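You operate a simulated robot arm through the tools that you are given. There is no shell and no other tool. Be economical: measure what you need, move in short steps, check, and stop when the job is done.

You are at the controls of a simulated two-armed robot. One attempt, no reset.

JOB
Fetch the taped carton from the cleaning bench and set it on the blue mat. Take the yellow pin from the cleaning bench and leave it on the shelf under the steel bench. Put the red square tube on the low shelf of the trolley. Pick up the tube brush with one hand, pass it to the other hand and put it on the cleaning bench. Put one of the square tubes from the top of the steel bench on top of the white carton on the top of the steel bench. Put one of the plug gauges from the top of the steel bench on the top of the low table. Close the top bench drawer. Pull the plate cover open. Any order will do. Set down upright: taped carton, square tube, plug gauge.

The check looks at the end state, three seconds after you hand in, the way a careful person would. Anything else that was tipped, shoved, dropped, spilled or broken makes it a failure. A push-on lid holds only when it is set on centred and level and pressed home; a screw cap is set on level and turned clockwise until tight.

ROBOT AND FRAMES
Two 7-joint arms with three-finger grippers on one trunk, on a base that drives. Base frame: it is fixed to the floor where the robot stands at the start and does not move with it; the origin is under the middle of the robot, x ahead of it, y to its left, z up. Lengths are in m, angles in degrees, forces in N, time in s.
The left shoulder is at the start at [0.046, 0.154, 0.996], the right one opposite. With the tool pointing down near the work surface each hand reaches from about 0.1 to 0.62 m from the robot's upright axis, wherever it stands, measured 20 degrees to its own side. Places, roughly: blue mat [0.4, -1.6, 0.9]; cleaning bench [0.6, 0.2, 0.8]; low shelf of the trolley [0.4, -3.9, 0.2]; pin [0.5, 0, 1]; plate cover [-1.7, -2.4, 0.4]; plug gauge [0.5, -1.25, 1]; red square tube (15x3x3 cm) [0.5, 0.4, 0.9]; shelf under the steel bench [0.4, -2, 0.2]; square tube (4x4x6 cm) [0.4, -2, 0.9]; square tube (5x5x6 cm) [0.4, -2.2, 0.9]; taped carton [0.5, 0, 1]; top bench drawer [0.1, -1.6, 0.8]; top of the low table [-2.1, -2.1, 0.4]; tube brush (3x3x11 cm) [0.4, -1, 0.9]; white carton [0.5, -1.75, 1]. Payload 2.69 kg a hand.
Tool frame (each hand has its own): the origin (TCP) lies between the finger pads and is the grasp point; the fingertips stand 0.029 m ahead of it; z points along the fingers, y is the line along which they close. Largest opening 0.12 m; the body of the gripper starts 0.078 m behind the TCP.
Orientation is told as [roll, pitch, yaw] about the base's x, y, z axes, in that order, counted from this pose: with the fingers straight down and closing along the base's y, the tool's x points along the base's -x, its y along +y and its z along -z.

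CONTROLS
- The arms move only by the tool move_arm. It takes "left_series", "right_series" or both (then of equal length, played together; a hand with none holds still); each is a list of rows, each a list of 7 numbers: the shift along the tool's x, y, z in units of 20 mm (1.0 is 20 mm), then the turn, a rotation vector about the tool's x, y, z in units of 6 degrees (1.0 is 6 degrees), then the closure in counts, from 0 (fully open) to 255 (shut). In form: [[dx, dy, dz, rx, ry, rz, hand], ...]. A call has 1 to 8 rows; each row shifts and turns the commanded pose from where the row before left it, along the tool's axes as they then stand. A call with a number of a shift or a turn outside -1 to 1 is refused whole. A row lasts 0.2 s, in which the tool goes at most 0.05 m and 8.6 degrees; a call with a longer step from one row to the next is refused whole, and so is a gripper value outside its range. A pose out of reach is approached as far as the arm can. The call stops where the force on the tool passes 40 N (or 10 N more than at its start, if that is more) or the arm is blocked; 0.2 s more then pass. Each finger halts on what it meets, pressing with about 21 N; the grip force reading is that of the motor and also rises with nothing between the fingers. The clock runs only during rows and for 0.2 s after the last one: add rows that do not move to give the fingers time. The reply holds the time, the measured pose of the TCP, the force on the tool along the base axes, the opening and the grip force, in the units named above and with some noise, with the torque about the TCP (base axes, N m) and any sound that the robot's microphone picked up.
- Cameras (640 x 400 px; columns grow to the right, rows downward): "scene" is now at [0.1599, 0.0245, 1.1599]; the picture's right is [0.28, -0.96, 0.00], its down [-0.39, -0.12, -0.91] and it looks along [0.88, 0.26, -0.41] (base axes); focal length 214 px, centre (320, 200). "left" rides on the left gripper at [0.063, 0, -0.104] in its tool frame; the picture's right is [0.00, 1.00, 0.00], its down [-0.83, 0.00, -0.56] and it looks along [-0.56, 0.00, 0.83] (tool axes); focal length 275 px, centre (320, 200). "right" rides on the right gripper at [0.063, 0, -0.104] in its tool frame; the picture's right is [0.00, 1.00, 0.00], its down [-0.83, 0.00, -0.56] and it looks along [-0.56, 0.00, 0.83] (tool axes); focal length 275 px, centre (320, 200). There is no depth. A picture from a camera that has moved, and an enlarged one, comes with that camera's place and axes in the base frame and with its lens.
- camera(camera): a new picture of that camera. The clock stands still meanwhile.
- raise_lower(by): slides the trunk up (or, below 0, down) by that many m; the arms and the scene camera ride with it, the base frame stays. It gives what a move gives, with no picture.
- steer(legs): drives the robot by 1 to 6 legs, each [ahead, left, turn to the left] in m, m and degrees, along the robot's own axes; the way and the turn of a leg run together, so that a leg with both is an arc; at most 1.5 m and 180 degrees a leg. The arms and the cameras ride along, it lands a little off, and it stops where it bumps. It gives what a move gives.
- turn_head(pan, tilt): turns the head with the scene camera to pan (to the left, within 80 degrees either way) and tilt (down, from -29 to 69), counted from straight ahead of the robot. It gives what a move gives.
- inspect(camera, box): a new picture of the part [left, top, right, bottom] of that camera's present view, enlarged. The clock stands still meanwhile.
- hand_in(): hands the job in; it is judged then, once.

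Go step by step. Nothing tells you exact positions but the pictures and the camera data: compare them with the known pose of the tool, close in by small moves and look again before you grip or let go. The budget is 217 turns and 212 pictures, counting those below and the enlarged ones. Unless the task says otherwise, let go and move clear before handing in, and close with one line.

The tools are called after "Call:" by a JSON object that holds its "method" and its "body". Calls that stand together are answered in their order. move_arm: Moves the arms, as the interface text tells. Its arguments: {"type":"object","properties":{"left_series":{"type":"array","items":{"type":"array","items":{"type":"number"}}},"right_series":{"type":"array","items":{"type":"array","items":{"type":"number"}}}},"required":[]} The other tools are called the same way: raise_lower (by) slides the trunk up or down; steer (legs) drives the base; turn_head (pan, tilt) turns the head that bears the scene camera; camera (camera) takes a picture; inspect (camera, box) takes an enlarged picture of a part of a camera's view; hand_in () hands the job in.

At the start:

```text
clock: 0.0
left_tool_pos: [0.3327, 0.3587, 1.1395]
left_tcp_rot: [0.0, -0.2, 0.0]
left_force: [0.0, 0.4, 0.0]
left_ft_torque: [0.02, 0.0, 0.0]
left_finger_gap: 0.1201
left_gripper_force: 0.0
right_tool_pos: [0.3392, -0.0579, 1.1169]
right_tcp_rot: [0.0, -0.1, 0.0]
right_force: [-0.7, 0.6, 0.9]
right_ft_torque: [0.0, -0.01, -0.04]
right_finger_gap: 0.1199
right_gripper_force: 0.0
trunk travel left (down, up): [-0.365, 0.073]
robot x, y, heading: [-0.0005, 0.0014, -0.0]
head pan, tilt: [16.4, 24.1]
```

scene: 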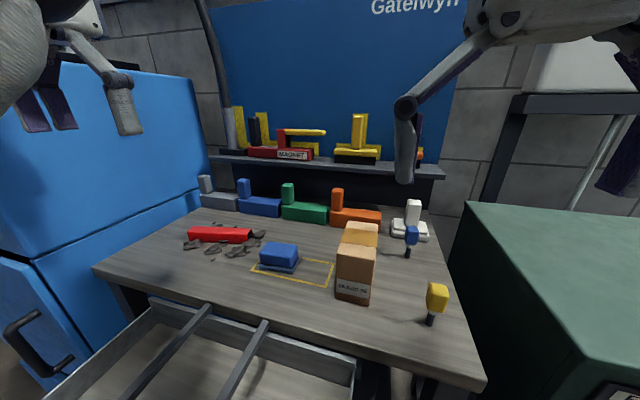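
right: 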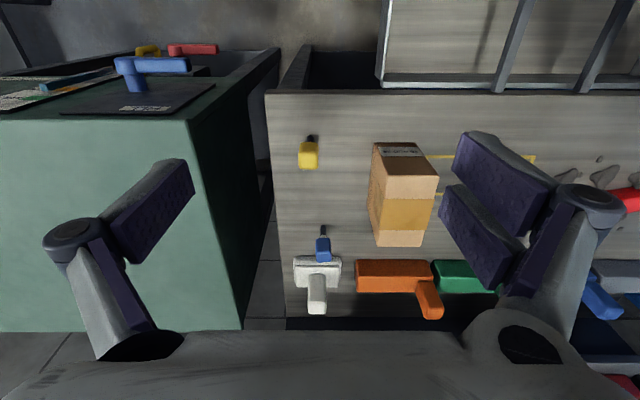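
left: 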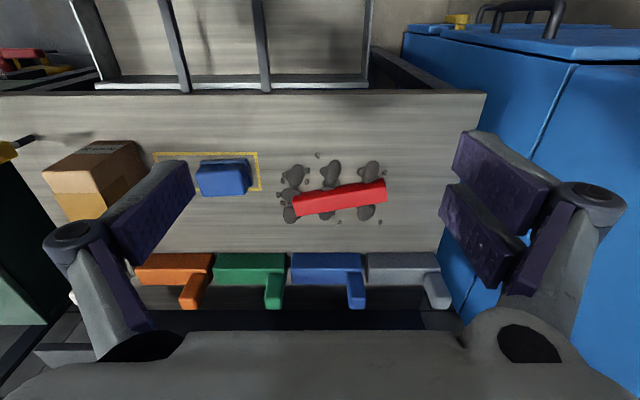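

I see the cleaning bench with the taped carton, the yellow pin and the red tube. I'll zoom in on these and look around before moving.

Call:
{"method": "inspect", "body": {"camera": "scene", "box": [320, 180, 480, 350]}}

Call:
{"method": "inspect", "body": {"camera": "left", "box": [240, 130, 440, 250]}}

Call:
{"method": "turn_head", "body": {"pan": -70, "tilt": 25}}

Call:
{"method": "camera", "body": {"camera": "scene"}}

```text
2.35 times, centred on (400, 265) of scene
camera zoom: at [0.1599, 0.0245, 1.1599], right [0.28, -0.96, 0.0], down [-0.39, -0.12, -0.91], along [0.88, 0.26, -0.41], focal length 505 px, centre (132, 47)
```

zoom: 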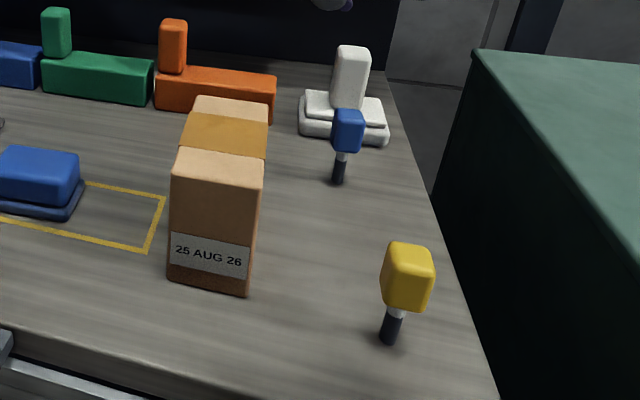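

```text
3.20 times, centred on (340, 190) of left
camera zoom: at [0.2705, 0.3569, 1.2436], right [0.0, 1.0, 0.0], down [0.83, 0.0, 0.56], along [0.56, 0.0, -0.83], focal length 881 px, centre (256, 232)
```

zoom: 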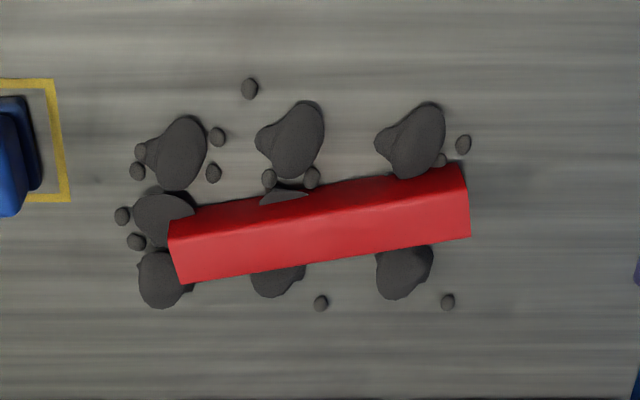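

```text
clock: 1.6
left_tool_pos: [0.3342, 0.3584, 1.1399]
left_tcp_rot: [0.0, -0.2, 0.0]
left_force: [0.1, 0.6, -0.3]
left_ft_torque: [0.02, -0.01, -0.02]
left_finger_gap: 0.1203
left_gripper_force: 0.1
right_tool_pos: [0.3389, -0.0576, 1.1179]
right_tcp_rot: [0.1, -0.2, 0.1]
right_force: [-0.1, 0.0, -0.4]
right_ft_torque: [0.0, -0.01, 0.0]
right_finger_gap: 0.1203
right_gripper_force: 0.1
trunk travel left (down, up): [-0.365, 0.073]
robot x, y, heading: [-0.0001, 0.0017, -0.1]
head pan, tilt: [-70.0, 25.0]
```

```text
206 pictures are left
camera scene: at [0.1029, -0.0882, 1.1584], right [-0.94, -0.34, 0.0], down [-0.14, 0.4, -0.91], along [0.31, -0.85, -0.42], focal length 214 px, centre (320, 200)
```

scene: 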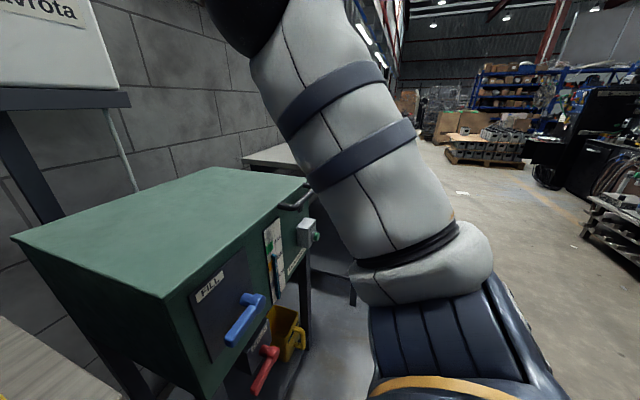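

Bench top is at z≈0.857: carton centre ≈(0.477, 0.047), red tube ≈(0.515, 0.389) turned ~12°, yellow pin ≈(0.415, -0.07). I move the right hand over the carton and the left hand over the tube.

Call:
{"method": "move_arm", "body": {"left_series": [[-1, 0.19, 0, 0, 0, 0, 0], [-1, 0.19, 0, 0, 0, 0, 0], [-1, 0.19, 0, 0, 0, 0, 0], [-1, 0.19, 0, 0, 0, 0, 0], [-1, 0.19, 0, 0, 0, 0, 0], [-1, 0.19, 0, 0, 0, 0, 0], [-1, 0.19, 0, 0, 0, 0, 0], [-1, 0.19, 0, 0, 0, 0, 0]], "right_series": [[-0.986, 0.75, 0, 0, 0, 0, 0], [-0.986, 0.75, 0, 0, 0, 0, 0], [-0.986, 0.75, 0, 0, 0, 0, 0], [-0.986, 0.75, 0, 0, 0, 0, 0], [-0.986, 0.75, 0, 0, 0, 0, 0], [-0.986, 0.75, 0, 0, 0, 0, 0], [-0.986, 0.75, 0, 0, 0, 0, 0], [0, 0, 0, 0, 0, 0, 0]]}}

Call:
{"method": "move_arm", "body": {"left_series": [[0, 0, 0, 0, 0, 1, 0], [0, 0, 0, 0, 0, 1, 0], [0, 0, 0, 0, 0, 1, 0], [0, 0, 0, 0, 0, 1, 0], [0, 0, 0, 0, 0, 1, 0], [0, 0, 0, 0, 0, 1, 0], [0, 0, 0, 0, 0, 1, 0], [0, 0, 0, 0, 0, 1, 0]], "right_series": [[0, 0, 0.7, 0, 0, 0, 0], [0, 0, 0.7, 0, 0, 0, 0], [0, 0, 0.7, 0, 0, 0, 0], [0, 0, 0.7, 0, 0, 0, 0], [0, 0, 0.7, 0, 0, 0, 0], [0, 0, 0.7, 0, 0, 0, 0], [0, 0, 0.7, 0, 0, 0, 0], [0, 0, 0.1, 0, 0, 0, 0]]}}

Call:
{"method": "camera", "body": {"camera": "right"}}

Call:
{"method": "camera", "body": {"camera": "left"}}

```text
clock: 3.4
left_tool_pos: [0.4457, 0.3769, 1.1308]
left_tcp_rot: [0.0, -0.2, 0.0]
left_force: [-0.2, 0.3, 0.7]
left_ft_torque: [0.02, -0.05, -0.01]
left_finger_gap: 0.12
left_gripper_force: 0.1
left hand out of reach, approached as far as the arm can: row 5, 6, 7, 8
right_tool_pos: [0.429, 0.0165, 1.1098]
right_tcp_rot: [-0.1, -0.2, 0.0]
right_force: [0.9, 0.4, -0.4]
right_ft_torque: [0.04, 0.01, 0.0]
right_finger_gap: 0.1201
right_gripper_force: 0.0
right hand out of reach, approached as far as the arm can: row 5, 6, 7
trunk travel left (down, up): [-0.365, 0.073]
robot x, y, heading: [0.0025, 0.0042, 0.2]
head pan, tilt: [-70.0, 25.0]
```

```text
clock: 5.2
left_tool_pos: [0.4464, 0.3763, 1.1311]
left_tcp_rot: [0.2, 0.0, -48.0]
left_force: [0.6, -0.1, -0.7]
left_ft_torque: [-0.02, 0.0, 0.02]
left_finger_gap: 0.12
left_gripper_force: 0.0
right_tool_pos: [0.429, 0.0156, 1.0082]
right_tcp_rot: [-0.1, -0.2, 0.0]
right_force: [-0.2, 0.2, 0.6]
right_ft_torque: [-0.01, -0.01, 0.0]
right_finger_gap: 0.1199
right_gripper_force: 0.1
trunk travel left (down, up): [-0.365, 0.073]
robot x, y, heading: [0.0032, 0.0018, -0.1]
head pan, tilt: [-70.0, 25.0]
```

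```text
205 pictures are left
camera right: at [0.3679, 0.0149, 1.1127], right [0.0, 1.0, 0.0], down [0.83, 0.0, 0.56], along [0.56, 0.0, -0.83], focal length 275 px, centre (320, 200)
```

right: 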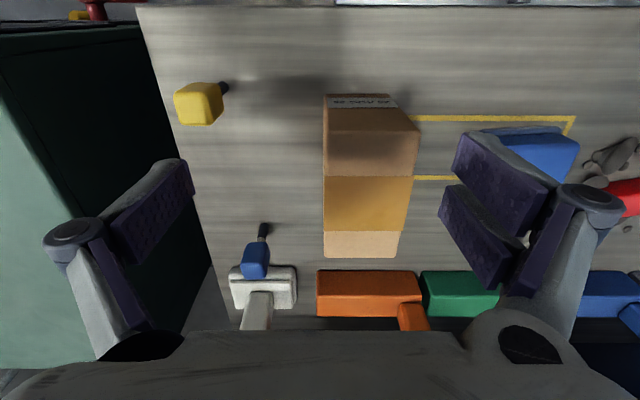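

```text
204 pictures are left
camera left: at [0.4043, 0.4221, 1.2341], right [0.75, 0.66, 0.0], down [0.55, -0.62, 0.56], along [0.37, -0.41, -0.83], focal length 275 px, centre (320, 200)
```

left: 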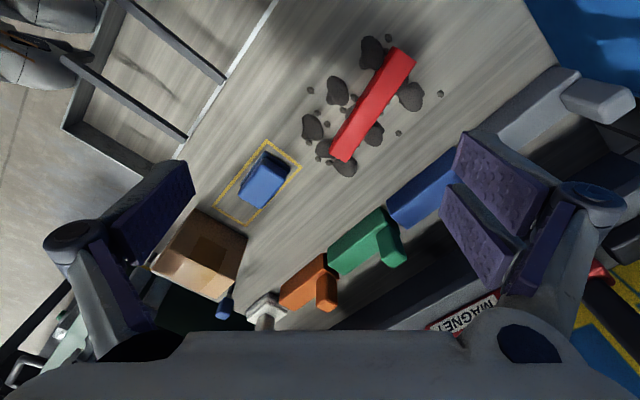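

Carton pose checks out. I bring the right hand down around the carton and keep turning and lowering the left hand over the tube.

Call:
{"method": "move_arm", "body": {"left_series": [[0, 0, 1, 0, 0, 0.93, 60], [0, 0, 1, 0, 0, 0.93, 60], [0, 0, 1, 0, 0, 0.93, 60], [0, 0, 1, 0, 0, 0.93, 60], [0, 0, 1, 0, 0, 0.93, 60], [0, 1, 0, 0, 0, 0, 60], [0, 1, 0, 0, 0, 0, 60], [0, 1, 0, 0, 0, 0, 60]], "right_series": [[-0.8, 0.52, 0, 0, 0, 0, 0], [-0.8, 0.52, 0, 0, 0, 0, 0], [-0.8, 0.52, 0, 0, 0, 0, 0], [0, 0, 1, 0, 0, 0, 0], [0, 0, 1, 0, 0, 0, 0], [0, 0, 1, 0, 0, 0, 0], [0, 0, 1, 0, 0, 0, 0], [0, 0, 1, 0, 0, 0, 0]]}}

Call:
{"method": "camera", "body": {"camera": "right"}}

Call:
{"method": "camera", "body": {"camera": "left"}}

```text
clock: 7.0
left_tool_pos: [0.5057, 0.3917, 1.0306]
left_tcp_rot: [0.0, 0.1, -75.8]
left_force: [0.3, -0.9, 1.2]
left_ft_torque: [-0.02, -0.05, -0.01]
left_finger_gap: 0.0917
left_gripper_force: 0.2
right_tool_pos: [0.4781, 0.0479, 0.9097]
right_tcp_rot: [0.0, -0.1, 0.1]
right_force: [0.1, 0.3, -0.1]
right_ft_torque: [0.0, 0.02, 0.01]
right_finger_gap: 0.1201
right_gripper_force: 0.1
trunk travel left (down, up): [-0.365, 0.073]
robot x, y, heading: [0.0014, 0.0029, 0.0]
head pan, tilt: [-70.0, 25.0]
```

```text
203 pictures are left
camera right: at [0.4168, 0.0473, 1.0132], right [0.0, 1.0, 0.0], down [0.83, 0.0, 0.56], along [0.56, 0.0, -0.83], focal length 275 px, centre (320, 200)
```

right: 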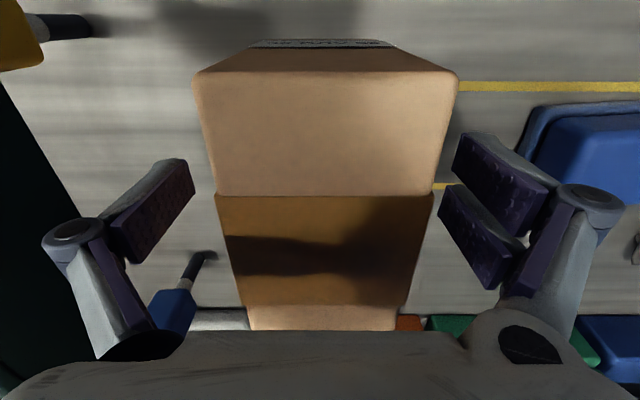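

```text
202 pictures are left
camera left: at [0.4903, 0.4515, 1.1339], right [0.97, 0.24, 0.0], down [0.2, -0.81, 0.56], along [0.13, -0.54, -0.83], focal length 275 px, centre (320, 200)
```

left: 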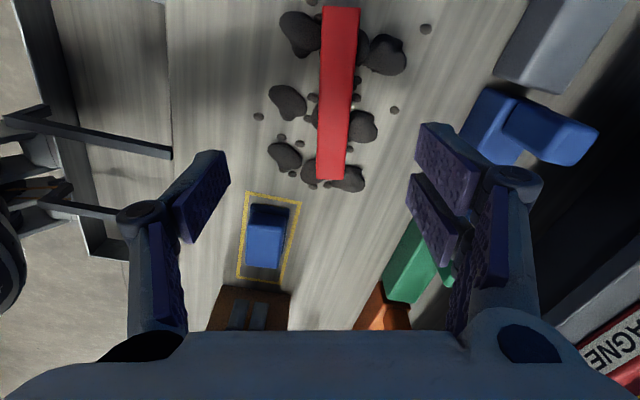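

Right fingers straddle the carton well; I close on it. The left hand shifts slightly to the gap between the grey lumps and descends around the tube.

Call:
{"method": "move_arm", "body": {"left_series": [[0.72, 0.72, 0, 0, 0, 0, 60], [0, 0, 0.97, 0, 0, 0, 60], [0, 0, 0.97, 0, 0, 0, 60], [0, 0, 0.97, 0, 0, 0, 60], [0, 0, 0.97, 0, 0, 0, 60], [0, 0, 0.97, 0, 0, 0, 60], [0, 0, 0.97, 0, 0, 0, 60]], "right_series": [[0, 0, 0, 0, 0, 0, 255], [0, 0, 0, 0, 0, 0, 255], [0, 0, 0, 0, 0, 0, 255], [0, 0, 0, 0, 0, 0, 255], [0, 0, 0, 0, 0, 0, 255], [0, 0, 0, 0, 0, 0, 255], [0, 0, 0, 0, 0, 0, 255]]}}

Call:
{"method": "camera", "body": {"camera": "left"}}

```text
clock: 8.6
left_tool_pos: [0.5089, 0.4139, 0.9124]
left_tcp_rot: [0.1, 0.1, -75.9]
left_force: [0.3, 0.3, -1.1]
left_ft_torque: [0.0, -0.04, 0.0]
left_finger_gap: 0.092
left_gripper_force: 0.2
left hand out of reach, approached as far as the arm can: row 1
right_tool_pos: [0.4779, 0.0478, 0.9097]
right_tcp_rot: [0.0, -0.1, 0.0]
right_force: [0.0, 0.3, -0.6]
right_ft_torque: [-0.01, -0.02, -0.01]
right_finger_gap: 0.0596
right_gripper_force: 20.5
trunk travel left (down, up): [-0.365, 0.073]
robot x, y, heading: [0.0003, -0.0007, -0.0]
head pan, tilt: [-70.0, 25.0]
```

```text
201 pictures are left
camera left: at [0.4939, 0.4734, 1.0163], right [0.97, 0.24, 0.0], down [0.2, -0.81, 0.56], along [0.13, -0.54, -0.83], focal length 275 px, centre (320, 200)
```

left: 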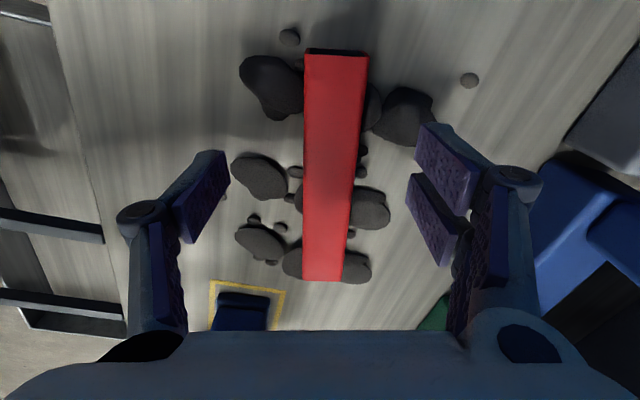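

The carton is gripped (59.6 mm). The left hand goes down a bit more, centres on the tube and closes above the lumps; then I lift both.

Call:
{"method": "move_arm", "body": {"left_series": [[0, 0.3, 0.35, 0, 0, 0, 60], [0, 0, 0.35, 0, 0, 0, 60], [0, 0, 0, 0, 0, 0, 255], [0, 0, 0, 0, 0, 0, 255], [0, 0, 0, 0, 0, 0, 255], [0, 0, 0, 0, 0, 0, 255], [0, 0, 0, 0, 0, 0, 255]]}}

Call:
{"method": "camera", "body": {"camera": "left"}}

```text
clock: 10.2
left_tool_pos: [0.5166, 0.4162, 0.8989]
left_tcp_rot: [0.0, 0.0, -75.9]
left_force: [0.6, -0.1, 0.0]
left_ft_torque: [0.03, 0.03, -0.05]
left_finger_gap: 0.0294
left_gripper_force: 20.7
right_tool_pos: [0.4784, 0.0464, 0.9094]
right_tcp_rot: [0.0, -0.2, -0.1]
right_force: [0.6, -0.8, 0.1]
right_ft_torque: [-0.07, 0.0, 0.02]
right_finger_gap: 0.0598
right_gripper_force: 20.7
trunk travel left (down, up): [-0.365, 0.073]
robot x, y, heading: [0.006, 0.0022, -0.3]
head pan, tilt: [-70.0, 25.0]
```

```text
200 pictures are left
camera left: at [0.5001, 0.4752, 1.0022], right [0.97, 0.24, 0.0], down [0.2, -0.81, 0.56], along [0.13, -0.54, -0.83], focal length 275 px, centre (320, 200)
```

left: 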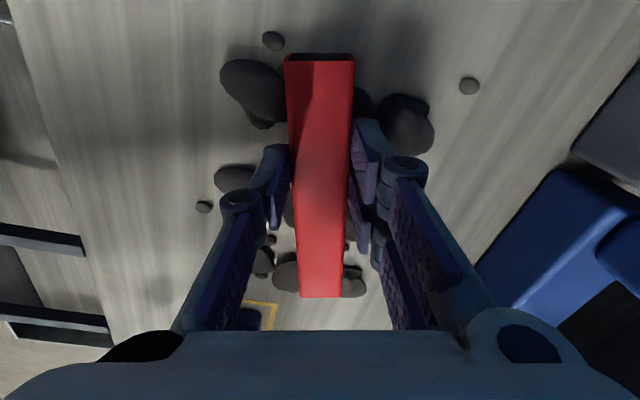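

Both are gripped. I lift both with the trunk, then look.

Call:
{"method": "raise_lower", "body": {"by": 0.07}}

Call:
{"method": "move_arm", "body": {"left_series": [[0, 0, -1, 0, 0, 0, 255], [0, 0, -1, 0, 0, 0, 255], [0.5, -0.8, -0.5, 0, 0, 0, 255], [0.5, -0.8, 0, 0, 0, 0, 255], [0.5, -1, 0, 0, 0, 0, 255], [0.5, -1, 0, 0, 0, 0, 255], [0.5, -1, 0, 0, 0, 0, 255], [0.5, -1, 0, 0, 0, 0, 255]], "right_series": [[0, 0, -1, 0, 0, 0, 255], [0, 0, -1, 0, 0, 0, 255], [0.9, -0.4, -0.5, 0, 0, 0, 255], [0.9, -0.4, 0, 0, 0, 0, 255], [0.9, -0.6, 0, 0, 0, 0, 255], [0.9, -0.6, 0, 0, 0, 0, 255], [0.9, -0.6, 0, 0, 0, 0, 255], [0.9, -0.6, 0, 0, 0, 0, 255]]}}

Call:
{"method": "turn_head", "body": {"pan": 0, "tilt": 50}}

Call:
{"method": "camera", "body": {"camera": "scene"}}

```text
clock: 11.3
left_tool_pos: [0.5169, 0.4164, 0.9667]
left_tcp_rot: [-0.2, 0.1, -75.8]
left_force: [0.7, 0.1, -0.9]
left_ft_torque: [-0.01, 0.03, 0.0]
left_finger_gap: 0.0297
left_gripper_force: 20.7
right_tool_pos: [0.4782, 0.0481, 0.9763]
right_tcp_rot: [-0.2, 0.2, 0.0]
right_force: [0.2, -0.7, -2.6]
right_ft_torque: [-0.03, 0.06, -0.02]
right_finger_gap: 0.0597
right_gripper_force: 21.7
trunk travel left (down, up): [-0.435, 0.003]
robot x, y, heading: [0.0017, -0.0014, -0.1]
head pan, tilt: [-70.0, 25.0]
```

```text
clock: 13.1
left_tool_pos: [0.3843, 0.4443, 1.0179]
left_tcp_rot: [0.2, 0.1, -75.8]
left_force: [-0.1, -0.4, -0.3]
left_ft_torque: [0.01, -0.03, 0.01]
left_finger_gap: 0.0293
left_gripper_force: 21.1
left hand out of reach, approached as far as the arm can: row 2
right_tool_pos: [0.3648, -0.0191, 1.0194]
right_tcp_rot: [0.0, -0.1, -0.1]
right_force: [0.0, 0.5, -1.8]
right_ft_torque: [0.03, -0.01, 0.0]
right_finger_gap: 0.0597
right_gripper_force: 20.7
right hand out of reach, approached as far as the arm can: row 2
trunk travel left (down, up): [-0.435, 0.003]
robot x, y, heading: [-0.0008, 0.003, 0.2]
head pan, tilt: [-70.0, 25.0]
```

```text
clock: 14.5
left_tool_pos: [0.3862, 0.4439, 1.0163]
left_tcp_rot: [0.0, -0.1, -75.8]
left_force: [0.0, -0.2, -0.3]
left_ft_torque: [0.0, 0.01, -0.03]
left_finger_gap: 0.0296
left_gripper_force: 21.0
right_tool_pos: [0.3682, -0.0181, 1.0187]
right_tcp_rot: [0.1, 0.1, -0.1]
right_force: [0.0, 0.8, -2.4]
right_ft_torque: [0.01, -0.01, 0.02]
right_finger_gap: 0.0595
right_gripper_force: 21.2
trunk travel left (down, up): [-0.435, 0.003]
robot x, y, heading: [0.0013, -0.0021, 0.2]
head pan, tilt: [0.0, 50.0]
```

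```text
199 pictures are left
camera scene: at [0.0837, -0.0479, 1.2256], right [-0.52, -0.85, 0.0], down [-0.47, 0.29, -0.83], along [0.71, -0.43, -0.55], focal length 214 px, centre (320, 200)
```

scene: 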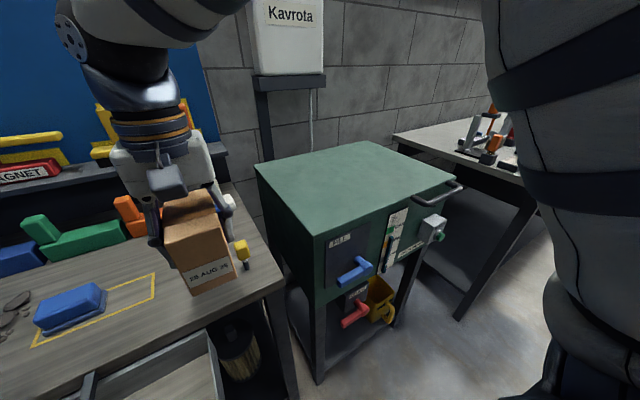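

Both objects are up. I back away and drive right toward the steel bench, then look.

Call:
{"method": "steer", "body": {"legs": [[-0.5, 0, 0], [0, -1.3, 0]]}}

Call:
{"method": "turn_head", "body": {"pan": 5, "tilt": 28}}

Call:
{"method": "camera", "body": {"camera": "scene"}}

```text
clock: 27.3
left_tool_pos: [-0.1101, -0.8721, 1.0173]
left_tcp_rot: [0.0, 0.0, -76.3]
left_force: [0.0, 0.1, -0.1]
left_ft_torque: [0.04, 0.01, 0.0]
left_finger_gap: 0.0294
left_gripper_force: 21.1
right_tool_pos: [-0.1328, -1.335, 1.0198]
right_tcp_rot: [0.0, -0.1, -0.4]
right_force: [0.9, -0.5, -2.4]
right_ft_torque: [-0.01, -0.01, 0.01]
right_finger_gap: 0.0598
right_gripper_force: 20.7
trunk travel left (down, up): [-0.435, 0.003]
robot x, y, heading: [-0.502, -1.316, -0.5]
head pan, tilt: [0.0, 50.0]
```

```text
clock: 28.2
left_tool_pos: [-0.1107, -0.872, 1.0174]
left_tcp_rot: [0.2, 0.0, -76.2]
left_force: [0.1, -0.3, -0.8]
left_ft_torque: [0.0, 0.02, -0.03]
left_finger_gap: 0.0297
left_gripper_force: 20.7
right_tool_pos: [-0.1324, -1.3341, 1.0188]
right_tcp_rot: [0.0, -0.1, -0.4]
right_force: [-0.6, 0.2, -1.9]
right_ft_torque: [-0.02, 0.0, -0.03]
right_finger_gap: 0.0595
right_gripper_force: 21.0
trunk travel left (down, up): [-0.435, 0.003]
robot x, y, heading: [-0.4987, -1.3139, -0.3]
head pan, tilt: [5.0, 28.0]
```

```text
198 pictures are left
camera scene: at [-0.4002, -1.308, 1.2341], right [0.08, -1.0, 0.0], down [-0.47, -0.04, -0.88], along [0.88, 0.07, -0.47], focal length 214 px, centre (320, 200)
```

scene: 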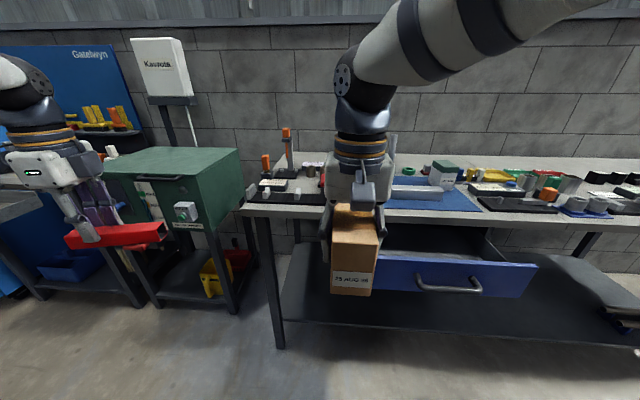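

The steel bench with the open blue drawer is ahead. I shift right and look at its top in detail.

Call:
{"method": "steer", "body": {"legs": [[0, -0.55, 0]]}}

Call:
{"method": "camera", "body": {"camera": "scene"}}

Call:
{"method": "inspect", "body": {"camera": "scene", "box": [20, 120, 340, 320]}}

Call:
{"method": "inspect", "body": {"camera": "scene", "box": [320, 120, 640, 320]}}

```text
clock: 32.9
left_tool_pos: [-0.1144, -1.4176, 1.0165]
left_tcp_rot: [0.1, 0.0, -76.0]
left_force: [0.0, 0.0, -0.6]
left_ft_torque: [0.02, 0.01, 0.01]
left_finger_gap: 0.0297
left_gripper_force: 21.3
right_tool_pos: [-0.1359, -1.8788, 1.0197]
right_tcp_rot: [0.0, -0.2, -0.4]
right_force: [-0.1, 0.0, -2.1]
right_ft_torque: [0.02, -0.01, -0.01]
right_finger_gap: 0.0597
right_gripper_force: 20.7
trunk travel left (down, up): [-0.435, 0.003]
robot x, y, heading: [-0.5009, -1.8616, -0.1]
head pan, tilt: [5.0, 28.0]
```

```text
197 pictures are left
camera scene: at [-0.4035, -1.8539, 1.2342], right [0.08, -1.0, 0.0], down [-0.47, -0.04, -0.88], along [0.88, 0.07, -0.47], focal length 214 px, centre (320, 200)
```

scene: 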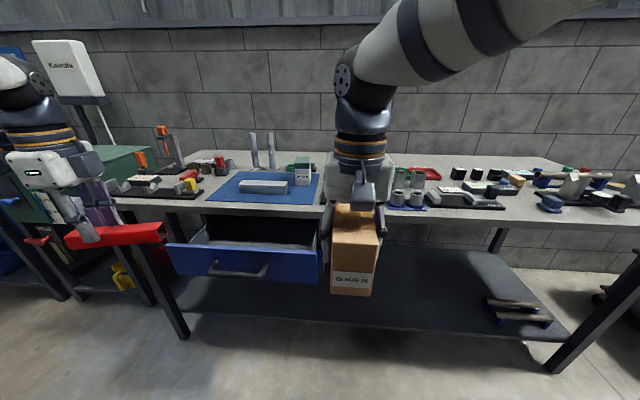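

```text
2.00 times, centred on (180, 220) of scene
camera zoom: at [-0.4035, -1.8539, 1.2342], right [0.08, -1.0, 0.0], down [-0.47, -0.04, -0.88], along [0.88, 0.07, -0.47], focal length 429 px, centre (600, 160)
```

zoom: 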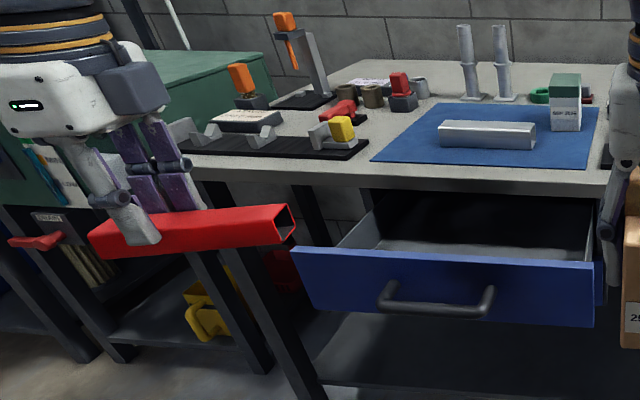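

```text
2.00 times, centred on (480, 220) of scene
camera zoom: at [-0.4035, -1.8539, 1.2342], right [0.08, -1.0, 0.0], down [-0.47, -0.04, -0.88], along [0.88, 0.07, -0.47], focal length 429 px, centre (0, 160)
```

zoom: 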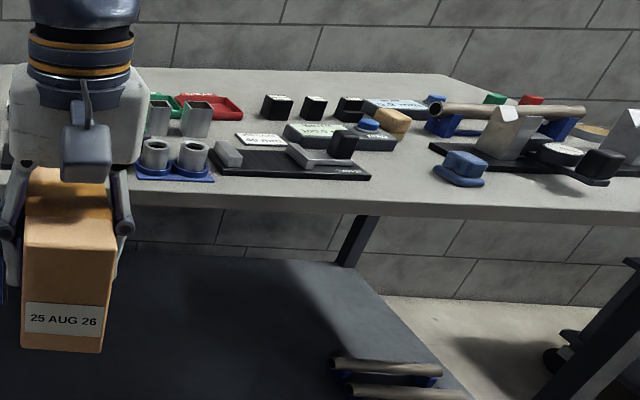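

I see the blue mat with a silver bar and the white carton on it, and the open drawer in front. I retract the left hand and drive nearer to measure the mat.

Call:
{"method": "move_arm", "body": {"left_series": [[0, -1, 0, 0, 0, 0, 255], [0, -1, 0, 0, 0, 0, 255], [0, -1, 0, 0, 0, 0, 255], [0, -1, 0, 0, 0, 0, 255], [0, -1, 0, 0, 0, 0, 255]]}}

Call:
{"method": "steer", "body": {"legs": [[0, 0.36, 0], [0.22, 0, 0]]}}

Call:
{"method": "turn_head", "body": {"pan": 0, "tilt": 38}}

Call:
{"method": "camera", "body": {"camera": "scene"}}

Call:
{"method": "camera", "body": {"camera": "right"}}

```text
clock: 34.1
left_tool_pos: [-0.2123, -1.4418, 1.0183]
left_tcp_rot: [0.1, 0.0, -76.1]
left_force: [0.7, 0.2, -0.8]
left_ft_torque: [0.05, 0.0, 0.02]
left_finger_gap: 0.0294
left_gripper_force: 20.4
right_tool_pos: [-0.1367, -1.8803, 1.0184]
right_tcp_rot: [0.0, -0.1, -0.3]
right_force: [0.4, -0.1, -1.6]
right_ft_torque: [0.01, -0.02, -0.02]
right_finger_gap: 0.0596
right_gripper_force: 21.2
trunk travel left (down, up): [-0.435, 0.003]
robot x, y, heading: [-0.4966, -1.8601, -0.5]
head pan, tilt: [5.0, 28.0]
```

```text
clock: 38.7
left_tool_pos: [0.0095, -1.0824, 1.0168]
left_tcp_rot: [0.1, 0.0, -76.2]
left_force: [0.7, 0.9, -0.4]
left_ft_torque: [0.02, 0.01, 0.01]
left_finger_gap: 0.0297
left_gripper_force: 20.8
right_tool_pos: [0.0845, -1.5202, 1.0182]
right_tcp_rot: [0.0, -0.1, -0.5]
right_force: [0.9, 0.1, -2.1]
right_ft_torque: [0.04, 0.05, 0.02]
right_finger_gap: 0.0596
right_gripper_force: 21.4
trunk travel left (down, up): [-0.435, 0.003]
robot x, y, heading: [-0.2824, -1.5016, -0.4]
head pan, tilt: [5.0, 28.0]
```

```text
clock: 39.4
left_tool_pos: [0.0105, -1.0826, 1.0177]
left_tcp_rot: [0.2, 0.0, -76.2]
left_force: [0.1, -0.6, -1.1]
left_ft_torque: [0.01, 0.01, 0.0]
left_finger_gap: 0.0299
left_gripper_force: 21.2
right_tool_pos: [0.0838, -1.5203, 1.0198]
right_tcp_rot: [0.0, 0.0, -0.4]
right_force: [-1.0, 0.8, -2.7]
right_ft_torque: [0.02, -0.03, 0.01]
right_finger_gap: 0.0594
right_gripper_force: 20.8
trunk travel left (down, up): [-0.435, 0.003]
robot x, y, heading: [-0.2837, -1.5013, -0.6]
head pan, tilt: [0.0, 38.0]
```

```text
194 pictures are left
camera scene: at [-0.1878, -1.503, 1.2187], right [-0.01, -1.0, 0.0], down [-0.62, 0.0, -0.79], along [0.79, 0.0, -0.62], focal length 214 px, centre (320, 200)
```

scene: 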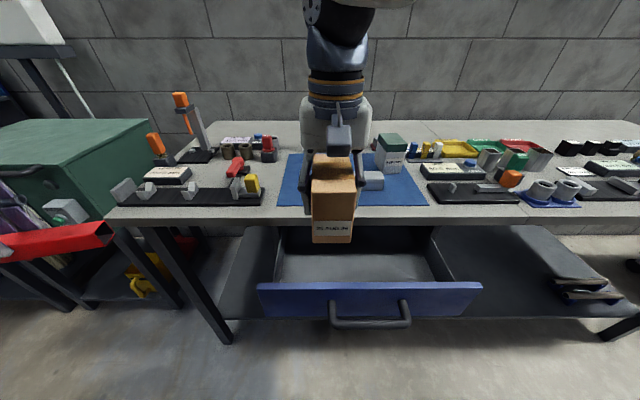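

```text
193 pictures are left
camera right: at [0.0229, -1.5212, 1.1235], right [0.0, 1.0, 0.0], down [0.83, 0.0, 0.56], along [0.56, 0.0, -0.83], focal length 275 px, centre (320, 200)
```

right: 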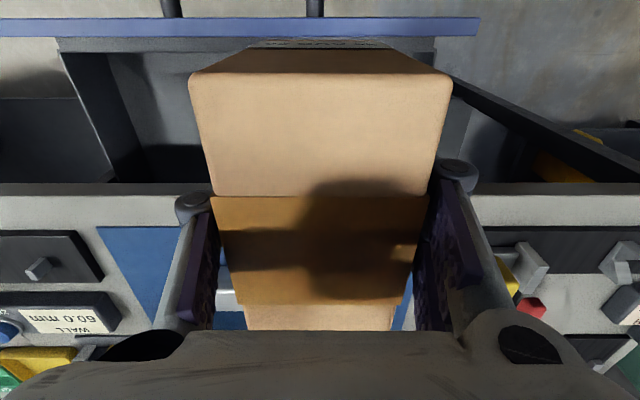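

The carton hides the mat; I move the hand aside to see the free part.

Call:
{"method": "move_arm", "body": {"right_series": [[0, -1, 0, 0, 0, 0, 255], [0, -1, 0, 0, 0, 0, 255], [0, -1, 0, 0, 0, 0, 255], [0, -1, 0, 0, 0, 0, 255], [0, -1, 0, 0, 0, 0, 255], [0, -1, 0, 0, 0, 0, 255], [0, -1, 0, 0, 0, 0, 255], [0, -1, 0, 0, 0, 0, 255]]}}

Call:
{"method": "inspect", "body": {"camera": "scene", "box": [90, 80, 290, 220]}}

Call:
{"method": "inspect", "body": {"camera": "scene", "box": [260, 110, 440, 220]}}

Call:
{"method": "inspect", "body": {"camera": "scene", "box": [400, 110, 600, 230]}}

```text
clock: 41.2
left_tool_pos: [0.0095, -1.0827, 1.0196]
left_tcp_rot: [0.2, 0.0, -76.2]
left_force: [0.0, -0.2, -1.4]
left_ft_torque: [0.04, 0.01, 0.01]
left_finger_gap: 0.0295
left_gripper_force: 21.6
right_tool_pos: [0.0838, -1.6814, 1.0198]
right_tcp_rot: [0.1, -0.1, -0.2]
right_force: [-0.2, 0.2, -1.2]
right_ft_torque: [-0.03, -0.03, 0.01]
right_finger_gap: 0.0594
right_gripper_force: 21.1
trunk travel left (down, up): [-0.435, 0.003]
robot x, y, heading: [-0.2815, -1.5019, -0.3]
head pan, tilt: [0.0, 38.0]
```

```text
2.86 times, centred on (190, 150) of scene
camera zoom: at [-0.1877, -1.5035, 1.2187], right [-0.01, -1.0, 0.0], down [-0.62, 0.0, -0.79], along [0.79, 0.0, -0.62], focal length 613 px, centre (691, 343)
```

zoom: 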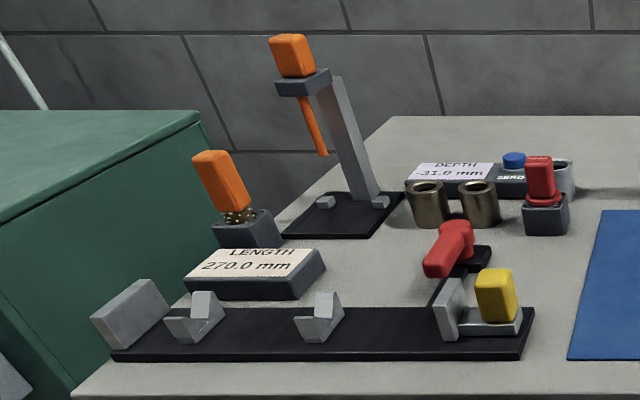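

```text
3.56 times, centred on (350, 165) of scene
camera zoom: at [-0.1877, -1.5035, 1.2187], right [-0.01, -1.0, 0.0], down [-0.62, 0.0, -0.79], along [0.79, 0.0, -0.62], focal length 763 px, centre (213, 324)
```

zoom: 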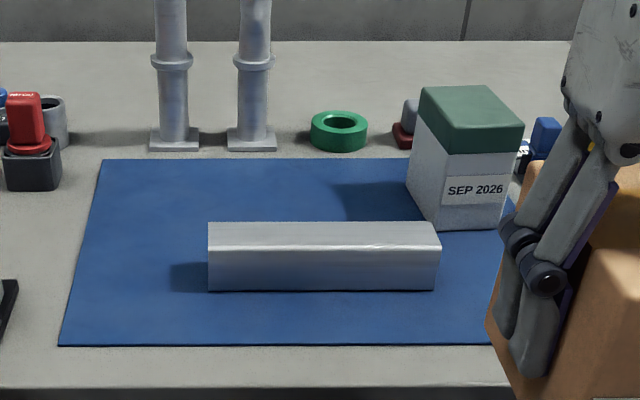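

```text
3.20 times, centred on (500, 170) of scene
camera zoom: at [-0.1877, -1.5035, 1.2187], right [-0.01, -1.0, 0.0], down [-0.62, 0.0, -0.79], along [0.79, 0.0, -0.62], focal length 686 px, centre (-256, 296)
```

zoom: 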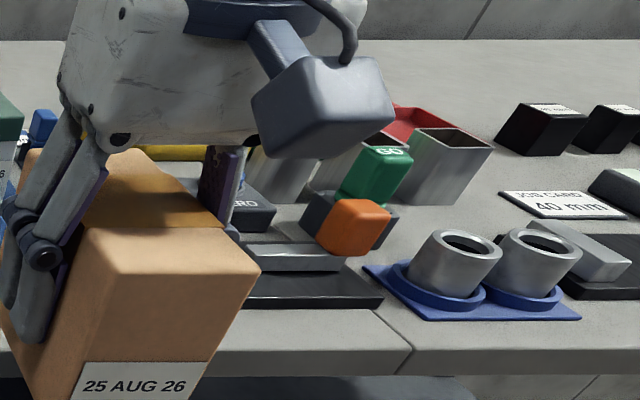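

Bench top z≈0.866; the drawer keeps me too far to place the carton now. I'll take the tube to the trolley first; I back off and look to the right.

Call:
{"method": "steer", "body": {"legs": [[-0.4, 0, 0], [0, -0.9, 0]]}}

Call:
{"method": "turn_head", "body": {"pan": -45, "tilt": 20}}

Call:
{"method": "camera", "body": {"camera": "scene"}}

```text
clock: 50.6
left_tool_pos: [-0.4021, -1.9781, 1.0177]
left_tcp_rot: [0.2, 0.1, -76.3]
left_force: [0.0, 0.0, -0.5]
left_ft_torque: [0.07, -0.02, 0.01]
left_finger_gap: 0.0298
left_gripper_force: 20.7
right_tool_pos: [-0.327, -2.5765, 1.0193]
right_tcp_rot: [0.0, -0.2, -0.4]
right_force: [0.7, 0.1, -1.7]
right_ft_torque: [0.0, -0.01, 0.01]
right_finger_gap: 0.0598
right_gripper_force: 21.4
trunk travel left (down, up): [-0.435, 0.003]
robot x, y, heading: [-0.6924, -2.3964, -0.3]
head pan, tilt: [0.0, 38.0]
```

```text
clock: 51.7
left_tool_pos: [-0.4022, -1.9777, 1.0184]
left_tcp_rot: [0.2, 0.0, -76.3]
left_force: [1.1, 1.1, -0.8]
left_ft_torque: [0.02, 0.02, 0.02]
left_finger_gap: 0.0296
left_gripper_force: 21.4
right_tool_pos: [-0.3262, -2.5756, 1.0196]
right_tcp_rot: [0.1, -0.1, -0.4]
right_force: [-0.3, -0.1, -2.5]
right_ft_torque: [0.01, 0.0, -0.01]
right_finger_gap: 0.0595
right_gripper_force: 20.6
trunk travel left (down, up): [-0.435, 0.003]
robot x, y, heading: [-0.6914, -2.3939, -0.0]
head pan, tilt: [-45.0, 20.0]
```

```text
189 pictures are left
camera scene: at [-0.6189, -2.464, 1.2471], right [-0.71, -0.7, 0.0], down [-0.24, 0.24, -0.94], along [0.66, -0.67, -0.34], focal length 214 px, centre (320, 200)
```

scene: 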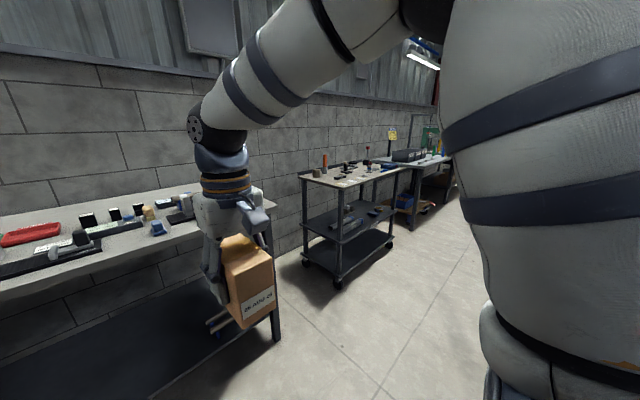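

The trolley's low shelf is clear in front (front edge x≈0.16, y −3.44…−4.2). I retract the carton hand and drive in front of it.

Call:
{"method": "move_arm", "body": {"right_series": [[1, 0, 0, 0, 0, 0, 255], [1, 0, 0, 0, 0, 0, 255], [1, 0, 0, 0, 0, 0, 255], [1, 0, 0, 0, 0, 0, 255], [1, 0, 0, 0, 0, 0, 255]]}}

Call:
{"method": "steer", "body": {"legs": [[0, -1.2, 0], [0.2, -0.45, 0]]}}

Call:
{"method": "turn_head", "body": {"pan": 15, "tilt": 40}}

Call:
{"method": "camera", "body": {"camera": "scene"}}

```text
clock: 52.9
left_tool_pos: [-0.4009, -1.9788, 1.0167]
left_tcp_rot: [0.1, -0.1, -76.2]
left_force: [-0.2, 0.0, -2.3]
left_ft_torque: [0.02, 0.01, 0.01]
left_finger_gap: 0.0299
left_gripper_force: 20.8
right_tool_pos: [-0.4276, -2.5745, 1.0198]
right_tcp_rot: [0.0, -0.1, -0.4]
right_force: [0.4, -0.7, -1.4]
right_ft_torque: [0.03, 0.0, 0.01]
right_finger_gap: 0.0599
right_gripper_force: 21.0
trunk travel left (down, up): [-0.435, 0.003]
robot x, y, heading: [-0.694, -2.3965, 0.0]
head pan, tilt: [-45.0, 20.0]
```

```text
clock: 65.9
left_tool_pos: [-0.212, -3.6256, 1.0175]
left_tcp_rot: [0.1, 0.0, -76.2]
left_force: [-0.5, -1.1, -1.2]
left_ft_torque: [0.02, -0.02, -0.01]
left_finger_gap: 0.0296
left_gripper_force: 20.9
right_tool_pos: [-0.2371, -4.2222, 1.0185]
right_tcp_rot: [0.0, -0.1, -0.3]
right_force: [-0.2, 0.4, -3.2]
right_ft_torque: [0.01, 0.0, 0.0]
right_finger_gap: 0.0597
right_gripper_force: 20.9
trunk travel left (down, up): [-0.435, 0.003]
robot x, y, heading: [-0.5026, -4.0423, -0.4]
head pan, tilt: [-45.0, 20.0]
```

```text
clock: 67.2
left_tool_pos: [-0.2114, -3.6241, 1.0168]
left_tcp_rot: [0.1, 0.0, -76.2]
left_force: [-0.3, -1.0, -1.1]
left_ft_torque: [0.04, 0.01, -0.02]
left_finger_gap: 0.0297
left_gripper_force: 20.9
right_tool_pos: [-0.2374, -4.222, 1.0177]
right_tcp_rot: [0.0, -0.1, -0.3]
right_force: [-0.1, 0.4, -1.7]
right_ft_torque: [-0.01, -0.03, 0.01]
right_finger_gap: 0.0597
right_gripper_force: 21.6
trunk travel left (down, up): [-0.435, 0.003]
robot x, y, heading: [-0.5036, -4.0437, -0.4]
head pan, tilt: [15.0, 40.0]
```

```text
188 pictures are left
camera scene: at [-0.4128, -4.0229, 1.2157], right [0.25, -0.97, 0.0], down [-0.62, -0.16, -0.77], along [0.74, 0.19, -0.64], focal length 214 px, centre (320, 200)
```

scene: 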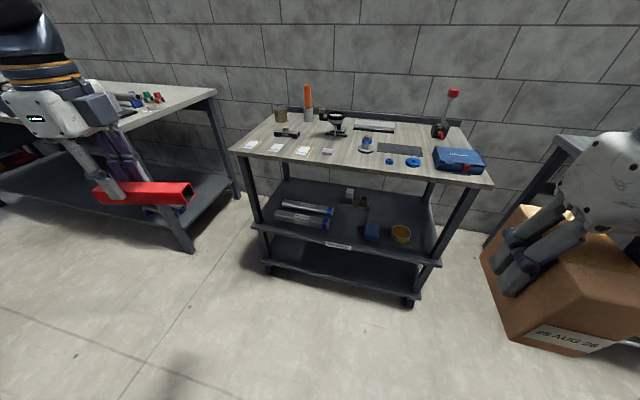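

Low shelf front edge x≈0.16, z≈0.2. I lower the trunk and tilt the left hand 45° forward with the tube lying across.

Call:
{"method": "raise_lower", "body": {"by": -0.43}}

Call:
{"method": "move_arm", "body": {"left_series": [[0, 0, 0, 0, 0, 0.77, 255], [0, 0, 0, 0, 0, 0.77, 255], [0, 0, 0, 0, 0, 0.77, 255], [0, 0, 0, -1, 0, 0, 255], [0, 0, 0, -1, 0, 0, 255], [0, 0, 0, -1, 0, 0, 255], [0, 0, 0, -1, 0, 0, 255], [0, 0, 0, -1, 0, 0, 255]]}}

Call:
{"method": "move_arm", "body": {"left_series": [[0, 0, 0, -1, 0, 0, 255], [0, 0, 0, -1, 0, 0, 255], [0, 0, 0, -0.5, 0, 0, 255], [-1, 0, 0, 0, 0, 0, 255], [-1, 0, 0, 0, 0, 0, 255], [-1, 0, 0, 0, 0, 0, 255], [-1, 0, 0, 0, 0, 0, 255], [-1, 0, 0, 0, 0, 0, 255]]}}

Call:
{"method": "camera", "body": {"camera": "left"}}

```text
refused: -0.43 is not a number from -0.4 to 0.4
```

```text
clock: 69.0
left_tool_pos: [-0.1606, -3.6257, 1.0439]
left_tcp_rot: [29.4, -0.2, -89.6]
left_force: [-0.7, 0.5, -0.5]
left_ft_torque: [0.0, 0.04, -0.01]
left_finger_gap: 0.0298
left_gripper_force: 21.2
left hand out of reach, approached as far as the arm can: row 7, 8
right_tool_pos: [-0.2375, -4.222, 1.0187]
right_tcp_rot: [0.1, -0.1, -0.3]
right_force: [-0.1, -0.5, -1.5]
right_ft_torque: [0.01, -0.01, 0.02]
right_finger_gap: 0.06
right_gripper_force: 21.1
trunk travel left (down, up): [-0.435, 0.003]
robot x, y, heading: [-0.5054, -4.0456, -0.1]
head pan, tilt: [15.0, 40.0]
```

```text
clock: 70.8
left_tool_pos: [-0.0722, -3.7123, 1.1014]
left_tcp_rot: [44.8, -0.8, -89.6]
left_force: [1.0, 0.4, -1.0]
left_ft_torque: [0.02, 0.06, -0.01]
left_finger_gap: 0.0298
left_gripper_force: 20.8
left hand out of reach, approached as far as the arm can: row 1, 2, 3, 8
right_tool_pos: [-0.2365, -4.2223, 1.0173]
right_tcp_rot: [0.0, 0.0, -0.4]
right_force: [0.2, 0.3, -3.3]
right_ft_torque: [0.0, 0.03, 0.0]
right_finger_gap: 0.0597
right_gripper_force: 20.6
trunk travel left (down, up): [-0.435, 0.003]
robot x, y, heading: [-0.5015, -4.0421, -0.7]
head pan, tilt: [15.0, 40.0]
```

```text
187 pictures are left
camera left: at [-0.1458, -3.6514, 1.1732], right [0.71, 0.01, 0.7], down [-0.39, -0.83, 0.4], along [0.59, -0.56, -0.58], focal length 275 px, centre (320, 200)
```

left: 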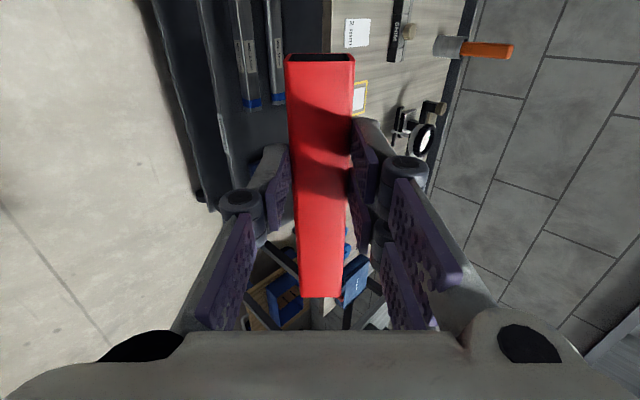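

Orientation set. I lower the trunk and then the hand in front of the trolley.

Call:
{"method": "raise_lower", "body": {"by": -0.4}}

Call:
{"method": "move_arm", "body": {"left_series": [[0, -1, 1, 0, 0, 0, 255], [0, -1, 1, 0, 0, 0, 255], [0, -1, 1, 0, 0, 0, 255], [0, -1, 1, 0, 0, 0, 255], [0, -1, 1, 0, 0, 0, 255], [0, -1, 1, 0, 0, 0, 255], [0, -1, 1, 0, 0, 0, 255], [0, -1, 1, 0, 0, 0, 255]]}}

Call:
{"method": "move_arm", "body": {"left_series": [[0, -1, 1, 0, 0, 0, 255], [0, -1, 1, 0, 0, 0, 255], [0, -1, 1, 0, 0, 0, 255], [0, -1, 1, 0, 0, 0, 255], [0, -1, 1, 0, 0, 0, 255], [0, 0, 0, 0, 0, 0, 255]]}}

Call:
{"method": "turn_head", "body": {"pan": 20, "tilt": 45}}

Call:
{"method": "camera", "body": {"camera": "scene"}}

Call:
{"method": "camera", "body": {"camera": "left"}}

```text
clock: 74.6
left_tool_pos: [-0.0275, -3.7165, 0.4136]
left_tcp_rot: [5.8, 0.1, -90.2]
left_force: [0.1, -0.4, -0.9]
left_ft_torque: [0.0, -0.01, 0.01]
left_finger_gap: 0.0293
left_gripper_force: 20.9
right_tool_pos: [-0.2388, -4.2212, 0.6186]
right_tcp_rot: [0.1, 0.0, -0.3]
right_force: [-0.3, 0.4, -1.5]
right_ft_torque: [0.02, -0.01, 0.02]
right_finger_gap: 0.0598
right_gripper_force: 21.2
trunk travel left (down, up): [-0.035, 0.403]
robot x, y, heading: [-0.5006, -4.0397, -0.4]
head pan, tilt: [15.0, 40.0]
```

```text
clock: 76.4
left_tool_pos: [-0.0393, -3.7158, 0.3987]
left_tcp_rot: [5.6, 0.2, -90.0]
left_force: [0.6, 0.5, -0.8]
left_ft_torque: [0.03, 0.05, -0.05]
left_finger_gap: 0.0296
left_gripper_force: 20.8
left hand out of reach, approached as far as the arm can: row 1, 2, 3, 4, 5, 6, 7, 8
right_tool_pos: [-0.2378, -4.2213, 0.6192]
right_tcp_rot: [0.0, -0.1, -0.2]
right_force: [0.9, 0.3, -2.1]
right_ft_torque: [0.01, -0.03, -0.01]
right_finger_gap: 0.0598
right_gripper_force: 20.9
trunk travel left (down, up): [-0.035, 0.403]
robot x, y, heading: [-0.5063, -4.0435, -0.2]
head pan, tilt: [15.0, 40.0]
```

```text
clock: 77.8
left_tool_pos: [-0.038, -3.7166, 0.3992]
left_tcp_rot: [5.6, 0.1, -90.0]
left_force: [0.6, -0.6, -0.7]
left_ft_torque: [0.02, 0.01, 0.01]
left_finger_gap: 0.0296
left_gripper_force: 21.2
left hand out of reach, approached as far as the arm can: row 1, 2, 3, 4, 5
right_tool_pos: [-0.238, -4.2216, 0.6177]
right_tcp_rot: [-0.1, -0.1, -0.4]
right_force: [-0.5, -1.4, -3.5]
right_ft_torque: [-0.01, 0.0, -0.02]
right_finger_gap: 0.0599
right_gripper_force: 21.1
trunk travel left (down, up): [-0.035, 0.403]
robot x, y, heading: [-0.5017, -4.0414, -0.6]
head pan, tilt: [15.0, 40.0]
```

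```text
clock: 78.5
left_tool_pos: [-0.0389, -3.7171, 0.399]
left_tcp_rot: [5.6, 0.1, -90.0]
left_force: [-0.1, 0.3, -1.6]
left_ft_torque: [0.01, -0.02, 0.0]
left_finger_gap: 0.0297
left_gripper_force: 21.0
right_tool_pos: [-0.2385, -4.221, 0.6183]
right_tcp_rot: [0.0, -0.1, -0.3]
right_force: [0.1, 0.3, -2.3]
right_ft_torque: [0.0, -0.04, 0.0]
right_finger_gap: 0.0596
right_gripper_force: 20.9
trunk travel left (down, up): [-0.035, 0.403]
robot x, y, heading: [-0.5028, -4.0444, -0.2]
head pan, tilt: [20.0, 45.0]
```

```text
186 pictures are left
camera scene: at [-0.2462, -4.0179, 0.7725], right [0.34, -0.94, 0.0], down [-0.67, -0.24, -0.71], along [0.67, 0.24, -0.71], focal length 214 px, centre (320, 200)
```

scene: 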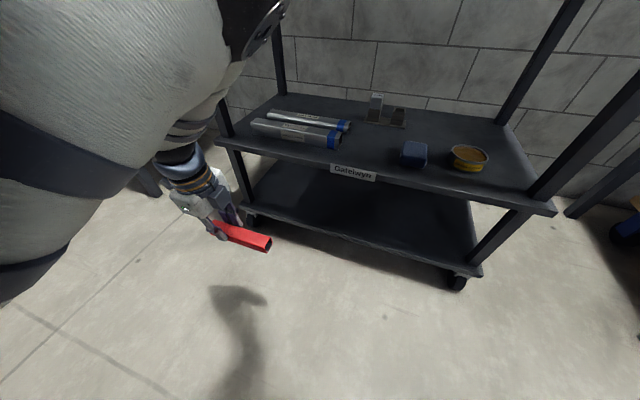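

```text
185 pictures are left
camera left: at [-0.0485, -3.6555, 0.5014], right [1.0, 0.0, 0.1], down [-0.06, -0.83, 0.55], along [0.08, -0.55, -0.83], focal length 275 px, centre (320, 200)
```

left: 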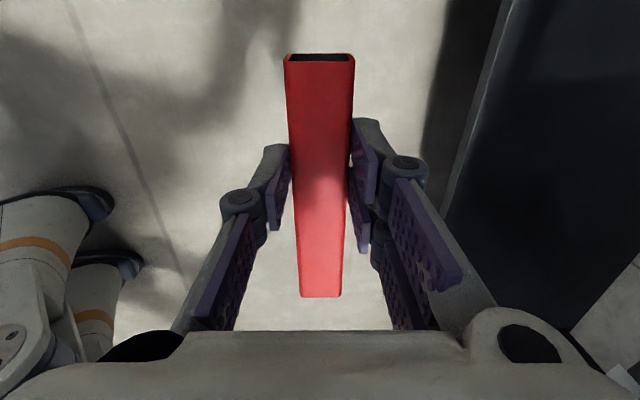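

The left hand has ended nearly vertical at z≈0.40 after the trunk drop. I try turning it forward again while raising slightly.

Call:
{"method": "move_arm", "body": {"left_series": [[0, -1, 0, 0, 0, 0, 255], [0, -1, 0, 0, 0, 0, 255], [0, 0, 0, -1, 0, 0, 255], [0, 0, 0, -1, 0, 0, 255], [0, 0, 0, -1, 0, 0, 255], [0, 0, 0, -1, 0, 0, 255], [0, 0, 0, -1, 0, 0, 255], [0, 0, 0, -1, 0, 0, 255]]}}

```text
clock: 80.3
left_tool_pos: [0.1684, -3.7172, 0.5205]
left_tcp_rot: [41.1, -0.2, -89.8]
left_force: [-0.2, 1.1, -0.1]
left_ft_torque: [0.04, 0.03, -0.01]
left_finger_gap: 0.0295
left_gripper_force: 20.9
left hand out of reach, approached as far as the arm can: row 1, 2, 3, 4, 5, 6, 7, 8
right_tool_pos: [-0.2373, -4.2224, 0.6183]
right_tcp_rot: [0.0, -0.2, -0.3]
right_force: [-0.2, 0.6, -2.3]
right_ft_torque: [0.02, -0.03, -0.01]
right_finger_gap: 0.0598
right_gripper_force: 21.1
trunk travel left (down, up): [-0.035, 0.403]
robot x, y, heading: [-0.5042, -4.0423, -0.5]
head pan, tilt: [20.0, 45.0]
```

Call:
{"method": "camera", "body": {"camera": "scene"}}

```text
184 pictures are left
camera scene: at [-0.2462, -4.0179, 0.7725], right [0.34, -0.94, 0.0], down [-0.67, -0.24, -0.71], along [0.67, 0.24, -0.71], focal length 214 px, centre (320, 200)
```

scene: 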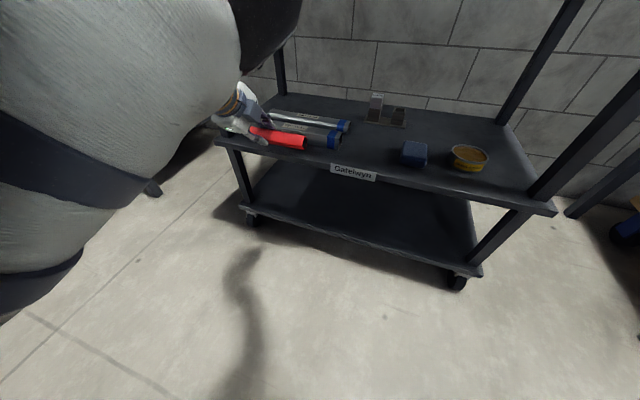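

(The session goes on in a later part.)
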